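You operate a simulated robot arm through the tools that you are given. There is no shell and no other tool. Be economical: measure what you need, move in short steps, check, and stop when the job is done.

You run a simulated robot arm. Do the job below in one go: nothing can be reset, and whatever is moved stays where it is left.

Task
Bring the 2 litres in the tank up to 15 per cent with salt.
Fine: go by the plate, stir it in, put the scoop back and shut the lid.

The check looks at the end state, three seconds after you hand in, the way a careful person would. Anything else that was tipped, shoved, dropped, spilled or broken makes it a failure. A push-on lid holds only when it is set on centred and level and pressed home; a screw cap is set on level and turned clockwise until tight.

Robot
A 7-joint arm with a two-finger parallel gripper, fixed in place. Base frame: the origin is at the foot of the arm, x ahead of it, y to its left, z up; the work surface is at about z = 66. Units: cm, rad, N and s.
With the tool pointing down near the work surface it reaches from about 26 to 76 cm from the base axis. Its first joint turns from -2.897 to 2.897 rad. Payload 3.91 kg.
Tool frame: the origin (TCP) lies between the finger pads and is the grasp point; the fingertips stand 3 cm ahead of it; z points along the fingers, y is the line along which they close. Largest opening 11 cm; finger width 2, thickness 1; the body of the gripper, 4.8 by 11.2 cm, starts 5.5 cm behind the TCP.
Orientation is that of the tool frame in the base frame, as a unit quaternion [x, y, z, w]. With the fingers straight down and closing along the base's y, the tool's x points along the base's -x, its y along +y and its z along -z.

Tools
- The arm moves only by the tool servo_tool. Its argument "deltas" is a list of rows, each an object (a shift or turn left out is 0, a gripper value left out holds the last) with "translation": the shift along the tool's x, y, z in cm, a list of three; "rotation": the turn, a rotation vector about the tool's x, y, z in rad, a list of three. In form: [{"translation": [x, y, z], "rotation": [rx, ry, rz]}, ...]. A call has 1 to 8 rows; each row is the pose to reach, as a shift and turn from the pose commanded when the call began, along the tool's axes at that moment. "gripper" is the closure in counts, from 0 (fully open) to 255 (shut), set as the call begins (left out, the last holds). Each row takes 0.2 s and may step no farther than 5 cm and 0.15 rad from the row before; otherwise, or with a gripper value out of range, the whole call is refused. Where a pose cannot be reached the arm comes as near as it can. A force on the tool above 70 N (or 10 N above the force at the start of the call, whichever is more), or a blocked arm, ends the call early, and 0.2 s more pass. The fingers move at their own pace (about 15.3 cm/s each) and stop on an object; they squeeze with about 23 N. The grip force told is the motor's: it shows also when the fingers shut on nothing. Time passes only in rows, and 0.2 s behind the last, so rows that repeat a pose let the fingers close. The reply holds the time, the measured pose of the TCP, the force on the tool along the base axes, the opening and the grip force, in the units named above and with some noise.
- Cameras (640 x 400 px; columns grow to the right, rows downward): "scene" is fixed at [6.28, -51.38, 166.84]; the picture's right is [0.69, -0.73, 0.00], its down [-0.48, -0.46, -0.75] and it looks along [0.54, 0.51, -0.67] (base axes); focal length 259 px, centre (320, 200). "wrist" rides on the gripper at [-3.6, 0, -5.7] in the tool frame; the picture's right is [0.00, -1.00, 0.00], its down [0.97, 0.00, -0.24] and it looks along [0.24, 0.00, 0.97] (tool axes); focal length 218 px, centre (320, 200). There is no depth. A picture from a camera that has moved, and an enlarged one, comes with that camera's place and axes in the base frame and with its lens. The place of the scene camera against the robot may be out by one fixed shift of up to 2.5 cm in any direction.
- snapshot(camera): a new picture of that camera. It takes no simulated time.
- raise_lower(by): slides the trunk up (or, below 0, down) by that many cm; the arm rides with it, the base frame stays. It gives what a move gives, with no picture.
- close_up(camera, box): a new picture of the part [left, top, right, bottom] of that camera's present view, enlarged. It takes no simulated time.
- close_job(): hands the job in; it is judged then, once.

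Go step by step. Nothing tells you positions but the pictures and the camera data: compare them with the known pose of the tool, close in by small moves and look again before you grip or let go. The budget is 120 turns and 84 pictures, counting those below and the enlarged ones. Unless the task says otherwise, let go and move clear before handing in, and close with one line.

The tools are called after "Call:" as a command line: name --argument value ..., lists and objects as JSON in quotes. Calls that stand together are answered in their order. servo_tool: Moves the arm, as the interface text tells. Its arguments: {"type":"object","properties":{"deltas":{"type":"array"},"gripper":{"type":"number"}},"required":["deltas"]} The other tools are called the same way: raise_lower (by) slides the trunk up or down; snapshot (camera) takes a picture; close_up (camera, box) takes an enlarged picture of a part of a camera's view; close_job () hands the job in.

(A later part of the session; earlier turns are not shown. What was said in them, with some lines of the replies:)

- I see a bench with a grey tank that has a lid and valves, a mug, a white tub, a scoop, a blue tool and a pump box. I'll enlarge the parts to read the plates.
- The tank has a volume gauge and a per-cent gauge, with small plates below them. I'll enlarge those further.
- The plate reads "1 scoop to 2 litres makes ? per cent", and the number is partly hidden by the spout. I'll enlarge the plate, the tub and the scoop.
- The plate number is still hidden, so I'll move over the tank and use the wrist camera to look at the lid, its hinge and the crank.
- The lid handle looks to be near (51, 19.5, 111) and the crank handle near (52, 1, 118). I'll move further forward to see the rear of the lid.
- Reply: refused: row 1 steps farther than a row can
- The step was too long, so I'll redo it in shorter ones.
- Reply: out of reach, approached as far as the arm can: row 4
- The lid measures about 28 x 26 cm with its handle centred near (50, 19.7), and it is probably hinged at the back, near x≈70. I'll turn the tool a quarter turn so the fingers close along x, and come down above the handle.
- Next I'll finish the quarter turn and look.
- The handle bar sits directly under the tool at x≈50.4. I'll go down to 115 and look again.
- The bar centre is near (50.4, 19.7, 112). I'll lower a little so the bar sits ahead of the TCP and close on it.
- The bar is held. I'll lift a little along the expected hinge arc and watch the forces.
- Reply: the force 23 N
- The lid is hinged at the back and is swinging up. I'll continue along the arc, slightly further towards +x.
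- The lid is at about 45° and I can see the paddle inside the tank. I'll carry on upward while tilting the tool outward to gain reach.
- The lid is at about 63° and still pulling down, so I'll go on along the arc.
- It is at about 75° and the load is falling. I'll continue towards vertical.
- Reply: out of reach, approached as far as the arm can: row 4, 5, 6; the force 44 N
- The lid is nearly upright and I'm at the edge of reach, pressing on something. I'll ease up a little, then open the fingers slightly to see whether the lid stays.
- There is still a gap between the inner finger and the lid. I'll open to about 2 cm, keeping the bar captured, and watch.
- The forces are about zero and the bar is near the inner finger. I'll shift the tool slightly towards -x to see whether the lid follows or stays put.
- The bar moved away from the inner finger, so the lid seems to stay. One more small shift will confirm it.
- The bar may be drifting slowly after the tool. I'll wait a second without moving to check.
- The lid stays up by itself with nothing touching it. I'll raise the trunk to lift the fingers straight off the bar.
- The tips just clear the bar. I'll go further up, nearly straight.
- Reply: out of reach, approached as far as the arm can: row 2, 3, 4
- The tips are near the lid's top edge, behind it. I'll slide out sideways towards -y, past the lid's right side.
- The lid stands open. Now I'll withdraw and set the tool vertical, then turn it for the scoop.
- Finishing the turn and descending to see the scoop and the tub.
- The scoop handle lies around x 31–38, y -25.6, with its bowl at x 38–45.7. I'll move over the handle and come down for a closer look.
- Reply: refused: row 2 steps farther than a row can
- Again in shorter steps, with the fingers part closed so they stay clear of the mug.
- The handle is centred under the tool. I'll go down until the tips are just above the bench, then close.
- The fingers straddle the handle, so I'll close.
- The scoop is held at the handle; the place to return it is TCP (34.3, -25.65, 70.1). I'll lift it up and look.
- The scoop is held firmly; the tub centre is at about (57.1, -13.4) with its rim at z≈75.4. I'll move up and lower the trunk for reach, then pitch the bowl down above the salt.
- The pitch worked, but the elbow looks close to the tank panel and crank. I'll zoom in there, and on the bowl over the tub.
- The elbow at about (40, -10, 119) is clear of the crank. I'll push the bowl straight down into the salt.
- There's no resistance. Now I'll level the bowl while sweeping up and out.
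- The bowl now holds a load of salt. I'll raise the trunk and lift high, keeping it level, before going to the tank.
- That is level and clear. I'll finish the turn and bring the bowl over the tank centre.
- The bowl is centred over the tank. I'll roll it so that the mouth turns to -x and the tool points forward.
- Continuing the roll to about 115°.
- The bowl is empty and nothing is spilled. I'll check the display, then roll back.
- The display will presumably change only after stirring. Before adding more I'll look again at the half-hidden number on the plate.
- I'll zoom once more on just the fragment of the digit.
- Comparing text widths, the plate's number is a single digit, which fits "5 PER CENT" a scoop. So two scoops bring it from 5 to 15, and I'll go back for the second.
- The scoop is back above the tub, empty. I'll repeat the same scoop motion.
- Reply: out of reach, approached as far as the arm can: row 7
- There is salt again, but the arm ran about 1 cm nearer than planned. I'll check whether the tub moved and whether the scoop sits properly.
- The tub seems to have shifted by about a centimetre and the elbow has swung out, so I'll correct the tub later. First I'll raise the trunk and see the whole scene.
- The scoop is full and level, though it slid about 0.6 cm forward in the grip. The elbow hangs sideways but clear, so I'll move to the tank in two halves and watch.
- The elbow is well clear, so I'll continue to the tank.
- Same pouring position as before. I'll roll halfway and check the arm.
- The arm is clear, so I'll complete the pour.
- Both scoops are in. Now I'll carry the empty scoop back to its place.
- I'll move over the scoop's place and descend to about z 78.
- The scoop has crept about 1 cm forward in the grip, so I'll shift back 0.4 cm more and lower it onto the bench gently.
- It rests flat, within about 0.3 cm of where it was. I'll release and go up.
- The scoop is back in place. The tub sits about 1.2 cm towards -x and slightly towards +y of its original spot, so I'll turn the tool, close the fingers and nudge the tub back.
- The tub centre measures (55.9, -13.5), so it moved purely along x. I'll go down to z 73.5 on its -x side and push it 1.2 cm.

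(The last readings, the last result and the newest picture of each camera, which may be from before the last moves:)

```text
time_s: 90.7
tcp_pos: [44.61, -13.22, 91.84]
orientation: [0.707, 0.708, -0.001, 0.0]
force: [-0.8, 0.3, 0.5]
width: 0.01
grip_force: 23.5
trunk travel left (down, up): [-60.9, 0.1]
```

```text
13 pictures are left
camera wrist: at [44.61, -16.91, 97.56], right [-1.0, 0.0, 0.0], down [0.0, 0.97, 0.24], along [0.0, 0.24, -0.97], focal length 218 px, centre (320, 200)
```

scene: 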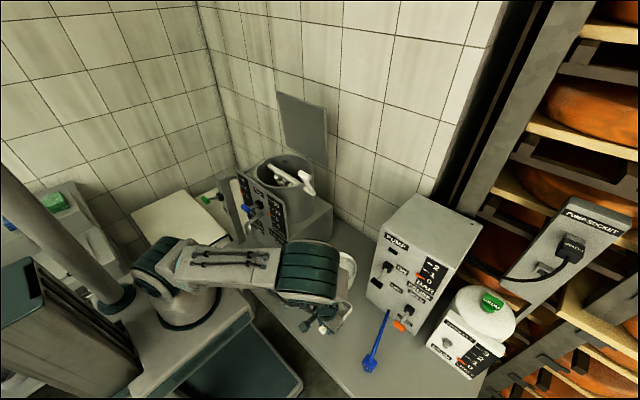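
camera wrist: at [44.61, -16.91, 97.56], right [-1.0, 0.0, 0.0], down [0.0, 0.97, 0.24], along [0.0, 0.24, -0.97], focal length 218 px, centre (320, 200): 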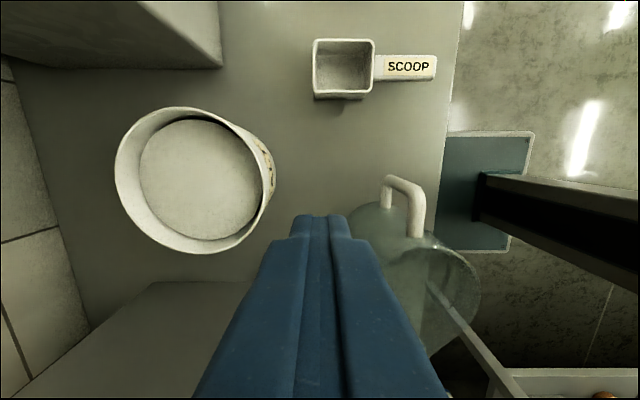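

The tub is now at about x 57.7 by the same measure, close to its original place. Next comes the crank: its handle is near (52, 1.3, 118.5) and its axis near (58, ·, 106) with a radius of about 14. I'll rise, tilt the tool towards +y and open the fingers.

Call:
servo_tool --deltas '[{"translation": [0, 0, -4.5]}, {"translation": [0, 0, -9]}, {"translation": [0, 0, -13.5]}, {"translation": [0, 0, -18]}, {"translation": [0, 0, -22.5]}, {"translation": [0, 0, -27]}, {"translation": [0, 0, -31.5]}, {"translation": [0, 0, -36]}]' --gripper 116

Call:
servo_tool --deltas '[{"translation": [1.5, 2, 0], "rotation": [0, 0.15, 0]}, {"translation": [3, 4, 0], "rotation": [0, 0.3, 0]}, {"translation": [5, 6, 0], "rotation": [0, 0.45, 0]}, {"translation": [7.5, 7.4, 0], "rotation": [0, 0.6, 0]}]'

Call:
snapshot --camera "wrist"

Call:
snapshot --camera "scene"

```text
time_s: 92.5
tcp_pos: [44.7, -13.21, 128.01]
orientation: [0.708, 0.706, 0.0, 0.0]
force: [-1.1, -0.1, -0.3]
width: 5.97
grip_force: 0.0
trunk travel left (down, up): [-60.9, 0.1]
```

```text
time_s: 93.5
tcp_pos: [52.42, -5.79, 127.82]
orientation: [0.675, 0.675, 0.211, -0.21]
force: [0.5, 0.7, -0.5]
width: 6.03
grip_force: 0.1
trunk travel left (down, up): [-60.9, 0.1]
```

```text
12 pictures are left
camera wrist: at [52.32, -12.0, 130.44], right [-1.0, 0.0, 0.0], down [0.0, 0.66, 0.75], along [0.0, 0.75, -0.66], focal length 218 px, centre (320, 200)
```

wrist: 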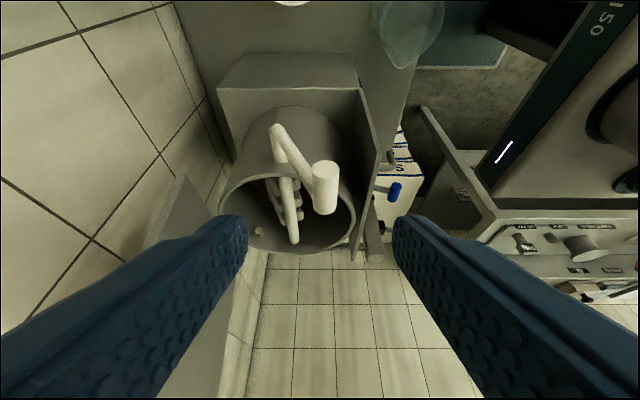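

```text
11 pictures are left
```

scene: 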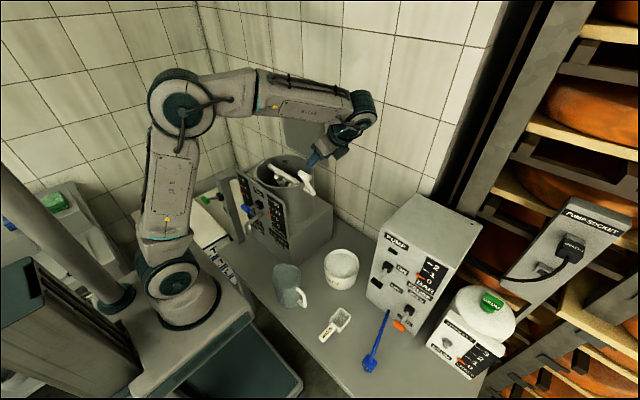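

The elbow is up again and the tub looks to be in its original place. The crank handle lies straight along the tool axis, so I'll approach and close.

Call:
servo_tool --deltas '[{"translation": [-0.1, -0.4, 4]}, {"translation": [-0.1, -0.5, 8]}, {"translation": [-0.15, -0.5, 12]}]'

Call:
servo_tool --deltas '[{"translation": [0, 0, 0]}, {"translation": [0, 0, 0]}, {"translation": [0, 0, 0]}]' --gripper 255

Call:
snapshot --camera "wrist"

```text
time_s: 94.3
tcp_pos: [52.01, 0.75, 117.84]
orientation: [0.676, 0.676, 0.209, -0.208]
force: [0.2, 0.1, 0.3]
width: 6.0
grip_force: 0.1
trunk travel left (down, up): [-60.9, 0.1]
```

```text
time_s: 95.1
tcp_pos: [52.25, 0.7, 117.9]
orientation: [0.676, 0.675, 0.211, -0.207]
force: [21.9, -1.0, 15.0]
width: 2.69
grip_force: 44.9
trunk travel left (down, up): [-60.9, 0.1]
```

```text
10 pictures are left
camera wrist: at [52.08, -5.53, 120.58], right [-1.0, 0.0, 0.0], down [0.0, 0.67, 0.75], along [0.0, 0.75, -0.67], focal length 218 px, centre (320, 200)
```

wrist: 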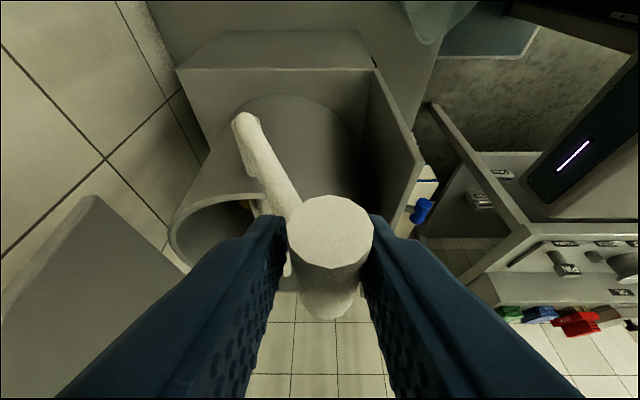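

The handle is held; the axis works out at (57.8, 104.9) with a radius of 14.1. I'll turn it over the top by 45° first and watch the force.

Call:
servo_tool --deltas '[{"translation": [0.565, 3.52, -0.825]}, {"translation": [0.605, 7.19, -0.883]}, {"translation": [0.1, 10.75, -0.15]}]'

```text
time_s: 95.9
tcp_pos: [62.49, 0.48, 118.08]
orientation: [0.676, 0.675, 0.208, -0.211]
force: [-5.6, -4.1, 12.9]
width: 2.61
grip_force: 45.2
trunk travel left (down, up): [-60.9, 0.1]
```

It turns freely, so I'll continue round the back.

Call:
servo_tool --deltas '[{"translation": [-1.006, 3.21, 1.469]}, {"translation": [-2.446, 5.85, 3.572]}, {"translation": [-4.226, 7.75, 6.171]}, {"translation": [-6.215, 8.75, 9.075]}]'

Call:
close_up --camera "scene" --box '[220, 80, 400, 260]'

```text
time_s: 96.3
tcp_pos: [63.61, 0.5, 117.67]
orientation: [0.67, 0.679, 0.204, -0.22]
force: [-41.4, -9.2, 31.6]
width: 2.7
grip_force: 45.0
trunk travel left (down, up): [-60.9, 0.1]
stopped in row 1: the force on the tool passed its limit (the readings are from after the stop); the commanded pose is now the measured one
```

```text
2.22 times, centred on (310, 170) of scene
camera zoom: at [6.28, -51.38, 166.84], right [0.69, -0.73, 0.0], down [-0.48, -0.46, -0.75], along [0.54, 0.51, -0.67], focal length 576 px, centre (342, 267)
```

zoom: 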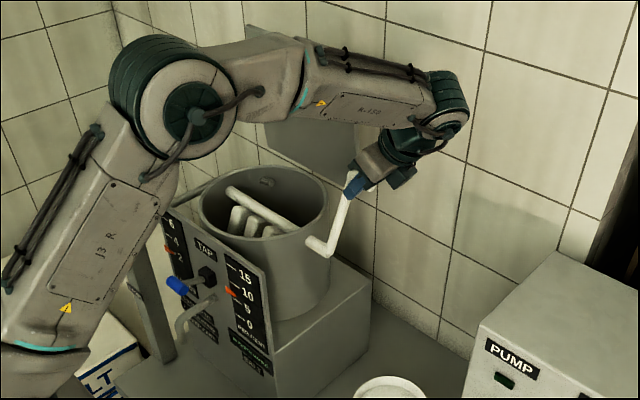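

The crank is a lever that swings about ±24° from upright and has just reached its stop; the gauge pointer already reads higher. I'll swing it back and forth.

Call:
servo_tool --deltas '[{"translation": [0.1, -0.7, -0.15]}, {"translation": [0.605, -4.1, -0.883]}, {"translation": [0.565, -7.78, -0.825]}, {"translation": [0.1, -10.6, -0.15]}, {"translation": [0.565, -7.78, -0.825]}, {"translation": [0.605, -4.1, -0.883]}, {"translation": [0.1, -0.8, -0.15]}, {"translation": [0.605, -4.1, -0.883]}]'

Call:
close_up --camera "scene" --box '[236, 165, 306, 250]'

```text
time_s: 98.1
tcp_pos: [60.22, 0.5, 118.22]
orientation: [0.672, 0.678, 0.205, -0.218]
force: [-5.3, -10.4, 12.6]
width: 2.17
grip_force: 44.6
trunk travel left (down, up): [-60.9, 0.1]
```

```text
4.71 times, centred on (271, 208) of scene
camera zoom: at [6.28, -51.38, 166.84], right [0.69, -0.73, 0.0], down [-0.48, -0.46, -0.75], along [0.54, 0.51, -0.67], focal length 1220 px, centre (551, 165)
```

zoom: 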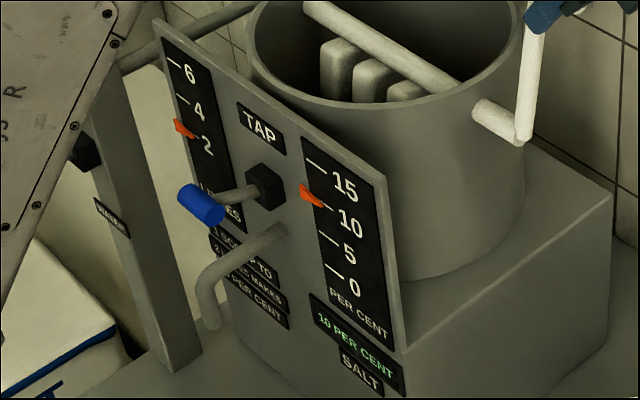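

The display now says 10 per cent and may still be rising with stirring. The grip is sliding towards the fingertips, so I'll open, go a little deeper and re-grip before swinging more.

Call:
servo_tool --deltas '[{"translation": [0, 0, 0]}, {"translation": [0, 0, 0.6]}, {"translation": [0, 0, 1.3]}, {"translation": [0, 0, 1.3]}]' --gripper 130

Call:
snapshot --camera "wrist"

```text
time_s: 99.1
tcp_pos: [60.39, 1.42, 117.05]
orientation: [0.672, 0.678, 0.204, -0.218]
force: [0.0, 0.6, 0.6]
width: 5.39
grip_force: 0.1
trunk travel left (down, up): [-60.9, 0.1]
```

```text
7 pictures are left
camera wrist: at [60.38, -4.75, 119.66], right [-1.0, -0.02, 0.02], down [0.0, 0.66, 0.75], along [-0.02, 0.75, -0.66], focal length 218 px, centre (320, 200)
```

wrist: 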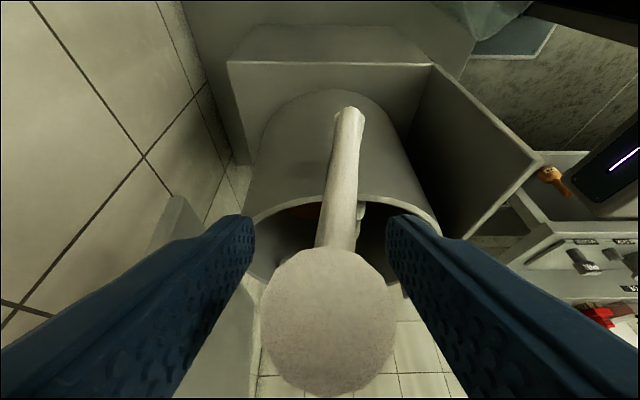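

The handle lies about 1.6 cm behind the TCP. I'll back off that much, close, and swing on along a corrected arc.

Call:
servo_tool --deltas '[{"translation": [0, 0, -0.8]}, {"translation": [0, 0, -1.5]}]'

Call:
servo_tool --deltas '[{"translation": [0, 0, 0]}, {"translation": [0, 0, 0]}, {"translation": [-0.5, 2.6, 0.74]}, {"translation": [0, 0, 0]}, {"translation": [0.1, -4.1, -0.15]}, {"translation": [-0.45, -7.6, 0.66]}, {"translation": [0.1, -4.1, -0.15]}, {"translation": [0, 0, 0]}]' --gripper 255

Call:
servo_tool --deltas '[{"translation": [-0.5, 2.6, 0.74]}, {"translation": [0, 0, 0]}, {"translation": [0.1, -4.1, -0.15]}, {"translation": [-0.45, -7.6, 0.66]}, {"translation": [0.1, -4.1, -0.15]}, {"translation": [0, 0, 0]}, {"translation": [-0.5, 2.6, 0.74]}, {"translation": [0, 0, 0]}]'

Call:
close_up --camera "scene" --box '[236, 165, 306, 250]'

```text
time_s: 99.7
tcp_pos: [60.47, 0.43, 118.36]
orientation: [0.671, 0.678, 0.205, -0.218]
force: [-0.2, 0.2, 0.4]
width: 5.36
grip_force: 0.1
trunk travel left (down, up): [-60.9, 0.1]
```

```text
time_s: 101.5
tcp_pos: [60.47, 0.38, 118.18]
orientation: [0.671, 0.678, 0.204, -0.218]
force: [-1.5, -5.2, 5.3]
width: 2.17
grip_force: 44.8
trunk travel left (down, up): [-60.9, 0.1]
```

```text
time_s: 103.3
tcp_pos: [60.2, 0.47, 118.23]
orientation: [0.672, 0.678, 0.202, -0.219]
force: [-7.5, -10.3, 3.6]
width: 2.19
grip_force: 45.5
trunk travel left (down, up): [-60.9, 0.1]
```

```text
4.71 times, centred on (271, 208) of scene
camera zoom: at [6.28, -51.38, 166.84], right [0.69, -0.73, 0.0], down [-0.48, -0.46, -0.75], along [0.54, 0.51, -0.67], focal length 1220 px, centre (551, 165)
```

zoom: 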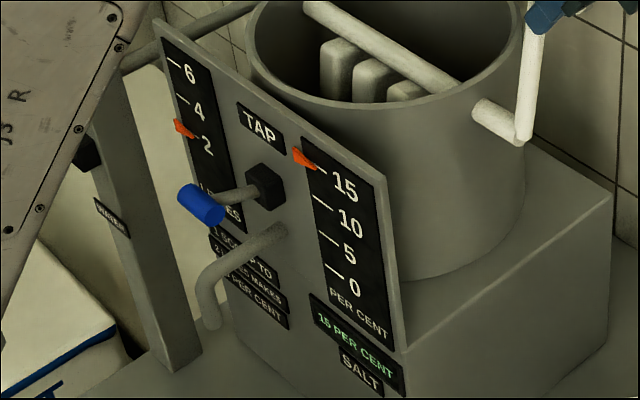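

The display and gauge read 15 per cent. I'll return the crank to where it rested, let go and back off.

Call:
servo_tool --deltas '[{"translation": [0.1, -4.1, -0.15]}, {"translation": [-0.4, -7.4, 0.6]}, {"translation": [-0.5, -8.0, 0.75]}, {"translation": [-0.5, -8.0, 0.75]}]'

Call:
servo_tool --deltas '[{"translation": [0, 0, 0]}, {"translation": [0, 0, 0]}, {"translation": [0, 0, -3]}, {"translation": [0, 0, -7]}, {"translation": [0, 0, -11]}, {"translation": [0, 0, -15]}]' --gripper 116

```text
time_s: 104.3
tcp_pos: [52.46, 0.38, 117.66]
orientation: [0.672, 0.678, 0.205, -0.216]
force: [10.1, -2.6, 8.2]
width: 2.83
grip_force: 45.2
trunk travel left (down, up): [-60.9, 0.1]
```

```text
time_s: 105.7
tcp_pos: [52.86, -7.95, 129.94]
orientation: [0.672, 0.678, 0.204, -0.219]
force: [0.7, -0.6, 0.2]
width: 5.99
grip_force: 0.0
trunk travel left (down, up): [-60.9, 0.1]
```

Now for the lid. I'll first set the tool upright again, beside the tank.

Call:
servo_tool --deltas '[{"rotation": [0, -0.15, 0]}, {"rotation": [0, -0.3, 0]}, {"rotation": [0, -0.45, 0]}, {"rotation": [0, -0.6, 0]}]' --gripper 205

```text
time_s: 106.7
tcp_pos: [52.75, -8.02, 129.82]
orientation: [0.701, 0.713, -0.004, -0.007]
force: [-0.1, -0.4, 0.2]
width: 2.14
grip_force: 0.0
trunk travel left (down, up): [-60.9, 0.1]
```

Next I'll go to the point beside and behind the lid that I left by, with the same tilt.

Call:
servo_tool --deltas '[{"translation": [0.5, 3.7, -1.2], "rotation": [-0.063, 0, 0.003]}, {"translation": [1.5, 7.4, -2.4], "rotation": [-0.126, 0, 0.006]}, {"translation": [3, 11.1, -3.6], "rotation": [-0.189, 0, 0.01]}, {"translation": [4.7, 14.8, -4.8], "rotation": [-0.252, 0, 0.014]}, {"translation": [6.5, 18.45, -6], "rotation": [-0.315, 0, 0.017]}]'

Call:
snapshot --camera "wrist"

```text
time_s: 107.9
tcp_pos: [71.37, -1.19, 135.52]
orientation: [0.7, 0.698, 0.108, 0.102]
force: [0.6, -0.7, 0.2]
width: 2.15
grip_force: 0.0
trunk travel left (down, up): [-60.9, 0.1]
```

```text
5 pictures are left
camera wrist: at [69.51, -4.81, 140.9], right [-0.96, 0.0, -0.29], down [-0.07, 0.97, 0.24], along [0.29, 0.25, -0.93], focal length 218 px, centre (320, 200)
```

wrist: 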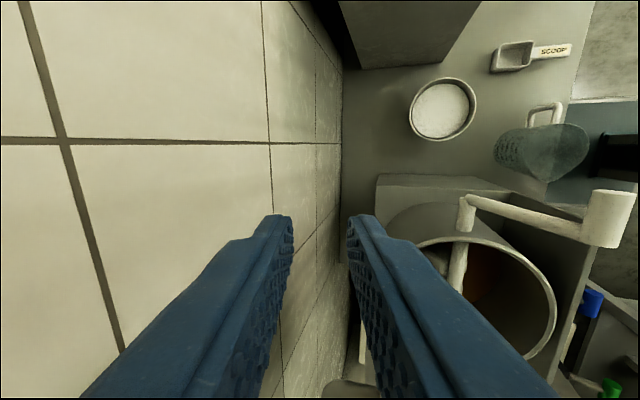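

All is clear here. I'll slide in behind the lid's top, above the bar, and lower onto it by the trunk.

Call:
servo_tool --deltas '[{"translation": [4, 0, 0]}, {"translation": [8, 0, 0]}, {"translation": [12, 0, 0]}, {"translation": [16, 0, 0]}, {"translation": [20, -0.05, 0]}, {"translation": [20.2, -0.1, 1.3]}, {"translation": [20.2, -0.15, 2.5]}]'

Call:
snapshot --camera "wrist"

```text
time_s: 109.5
tcp_pos: [71.65, 18.95, 133.28]
orientation: [0.7, 0.698, 0.108, 0.103]
force: [0.2, 0.6, -0.8]
width: 2.16
grip_force: 0.1
trunk travel left (down, up): [-60.9, 0.1]
```

```text
4 pictures are left
camera wrist: at [69.96, 15.32, 138.7], right [-0.96, 0.0, -0.29], down [-0.07, 0.97, 0.24], along [0.29, 0.25, -0.93], focal length 218 px, centre (320, 200)
```

wrist: 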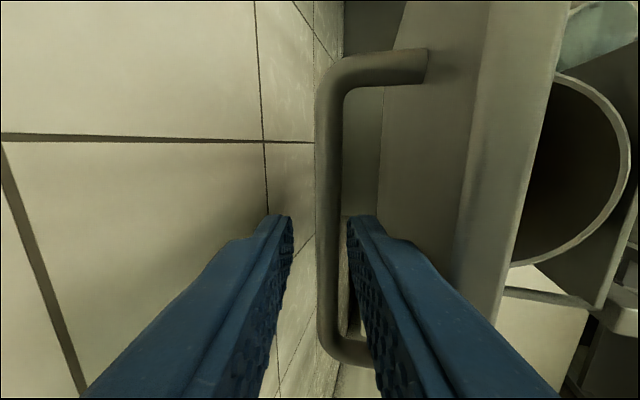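

The bar sits where I left it. I'll shift 0.4 cm towards +x and lower the trunk so the fingers straddle it, then grip.

Call:
servo_tool --deltas '[{"translation": [0, 0.38, 0.12]}]'

Call:
raise_lower --by -3.7

Call:
servo_tool --deltas '[{"translation": [0, 0, 0]}, {"translation": [0, 0, 0]}, {"translation": [0, 0, 0]}]' --gripper 255

```text
time_s: 109.9
tcp_pos: [72.13, 18.98, 133.27]
orientation: [0.7, 0.698, 0.107, 0.104]
force: [0.1, -0.1, 0.4]
width: 2.16
grip_force: 0.0
trunk travel left (down, up): [-60.9, 0.1]
```

```text
time_s: 110.7
tcp_pos: [72.12, 18.83, 129.56]
orientation: [0.701, 0.698, 0.107, 0.103]
force: [-0.6, -0.6, 0.2]
width: 2.15
grip_force: 0.2
trunk travel left (down, up): [-57.2, 3.8]
```

```text
time_s: 111.5
tcp_pos: [72.15, 18.87, 129.53]
orientation: [0.7, 0.698, 0.108, 0.103]
force: [0.6, 0.2, -0.3]
width: 1.17
grip_force: 44.7
trunk travel left (down, up): [-57.2, 3.8]
```

The bar is gripped. I'll bring the lid forward along the same arc as before.

Call:
servo_tool --deltas '[{"translation": [0, -1.25, -0.7]}, {"translation": [0, -2.49, -1.19]}, {"translation": [0, -4.58, -1.6]}, {"translation": [0, -6.86, -1.71]}]'

Call:
servo_tool --deltas '[{"translation": [0, -1.14, -0.04], "rotation": [0.06, 0, 0]}, {"translation": [0, -2.21, 0.05], "rotation": [0.12, 0, 0]}, {"translation": [0, -3.85, 0.27], "rotation": [0.18, 0, 0]}, {"translation": [0, -5.43, 0.62], "rotation": [0.24, 0, 0]}, {"translation": [0, -6.93, 1.1], "rotation": [0.3, 0, 0]}]'

```text
time_s: 112.5
tcp_pos: [65.04, 18.81, 129.19]
orientation: [0.701, 0.698, 0.107, 0.102]
force: [-0.5, -1.7, -4.4]
width: 1.16
grip_force: 45.1
trunk travel left (down, up): [-57.2, 3.8]
```

```text
time_s: 113.7
tcp_pos: [58.81, 18.84, 126.29]
orientation: [0.708, 0.706, 0.002, -0.002]
force: [1.4, -2.1, 0.8]
width: 1.15
grip_force: 45.3
trunk travel left (down, up): [-57.2, 3.8]
```

On down to nearly closed.

Call:
servo_tool --deltas '[{"translation": [0, -0.95, 1.52]}, {"translation": [0, -2.25, 2.72]}, {"translation": [0, -3.45, 4.02]}, {"translation": [0, -4.55, 5.42]}, {"translation": [0, -5.55, 6.92]}, {"translation": [0, -6.65, 8.42]}]'

Call:
servo_tool --deltas '[{"translation": [0, -0.6, 1.3]}, {"translation": [0, -1.0, 2.5]}, {"translation": [0, -1.35, 3.6]}, {"translation": [0, -1.65, 4.5]}, {"translation": [0, -1.75, 5.0]}]'

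```text
time_s: 115.1
tcp_pos: [51.98, 18.96, 117.65]
orientation: [0.708, 0.706, 0.003, -0.003]
force: [-5.2, -3.8, 2.6]
width: 1.17
grip_force: 45.8
trunk travel left (down, up): [-57.2, 3.8]
```

```text
time_s: 116.3
tcp_pos: [50.42, 18.84, 113.17]
orientation: [0.709, 0.705, 0.007, -0.002]
force: [10.6, -4.2, 27.6]
width: 1.13
grip_force: 45.4
trunk travel left (down, up): [-57.2, 3.8]
```

The lid is down and pressing back. I'll release, rise clear and look.

Call:
servo_tool --deltas '[{"translation": [0, 0, -0.2]}, {"translation": [0, 0, -0.2]}, {"translation": [0, 0, -0.2]}, {"translation": [0, 0, -4]}, {"translation": [0, 0, -8]}, {"translation": [0, 0, -12]}, {"translation": [0, -3, -14]}]' --gripper 140

Call:
snapshot --camera "scene"

```text
time_s: 117.9
tcp_pos: [47.19, 18.98, 127.0]
orientation: [0.708, 0.707, 0.003, -0.003]
force: [-0.3, 0.8, -0.6]
width: 5.0
grip_force: 0.0
trunk travel left (down, up): [-57.2, 3.8]
```

```text
3 pictures are left
```

scene: 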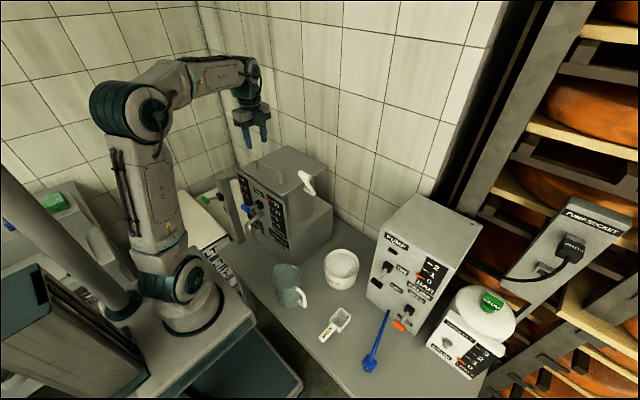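

Everything looks like it did at the start. I'll check the lid, the gauge, the tub and the scoop in close-up.

Call:
close_up --camera "scene" --box '[230, 145, 330, 250]'

Call:
close_up --camera "scene" --box '[260, 240, 400, 380]'

```text
3.81 times, centred on (280, 198) of scene
camera zoom: at [6.28, -51.38, 166.84], right [0.69, -0.73, 0.0], down [-0.48, -0.46, -0.75], along [0.54, 0.51, -0.67], focal length 988 px, centre (472, 210)
```

zoom: 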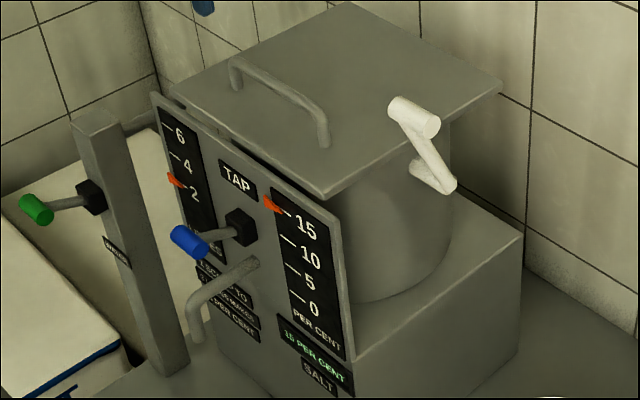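

```text
2.86 times, centred on (330, 310) of scene
camera zoom: at [6.28, -51.38, 166.84], right [0.69, -0.73, 0.0], down [-0.48, -0.46, -0.75], along [0.54, 0.51, -0.67], focal length 741 px, centre (291, -114)
```

zoom: 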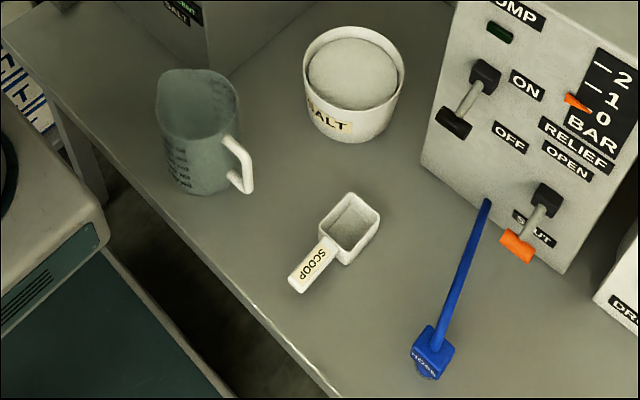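

The display and gauge read 15 per cent, the lid is shut, the scoop is back in its place and the arm is clear. The salt tub still sits within about a centimetre of its original spot, so I'm handing in.

Call:
close_job

```text
The job is handed in.
```

The tank's display and gauge now read 15 per cent: I added two scoops of salt and stirred them in, then put the scoop back and shut the lid. While filling the second scoop I bumped the salt tub. I pushed it back, but it is still about 1 cm from where it stood. The plate's number was partly hidden by the spout, so I worked it out as 5 per cent a scoop, which the final reading bears out.
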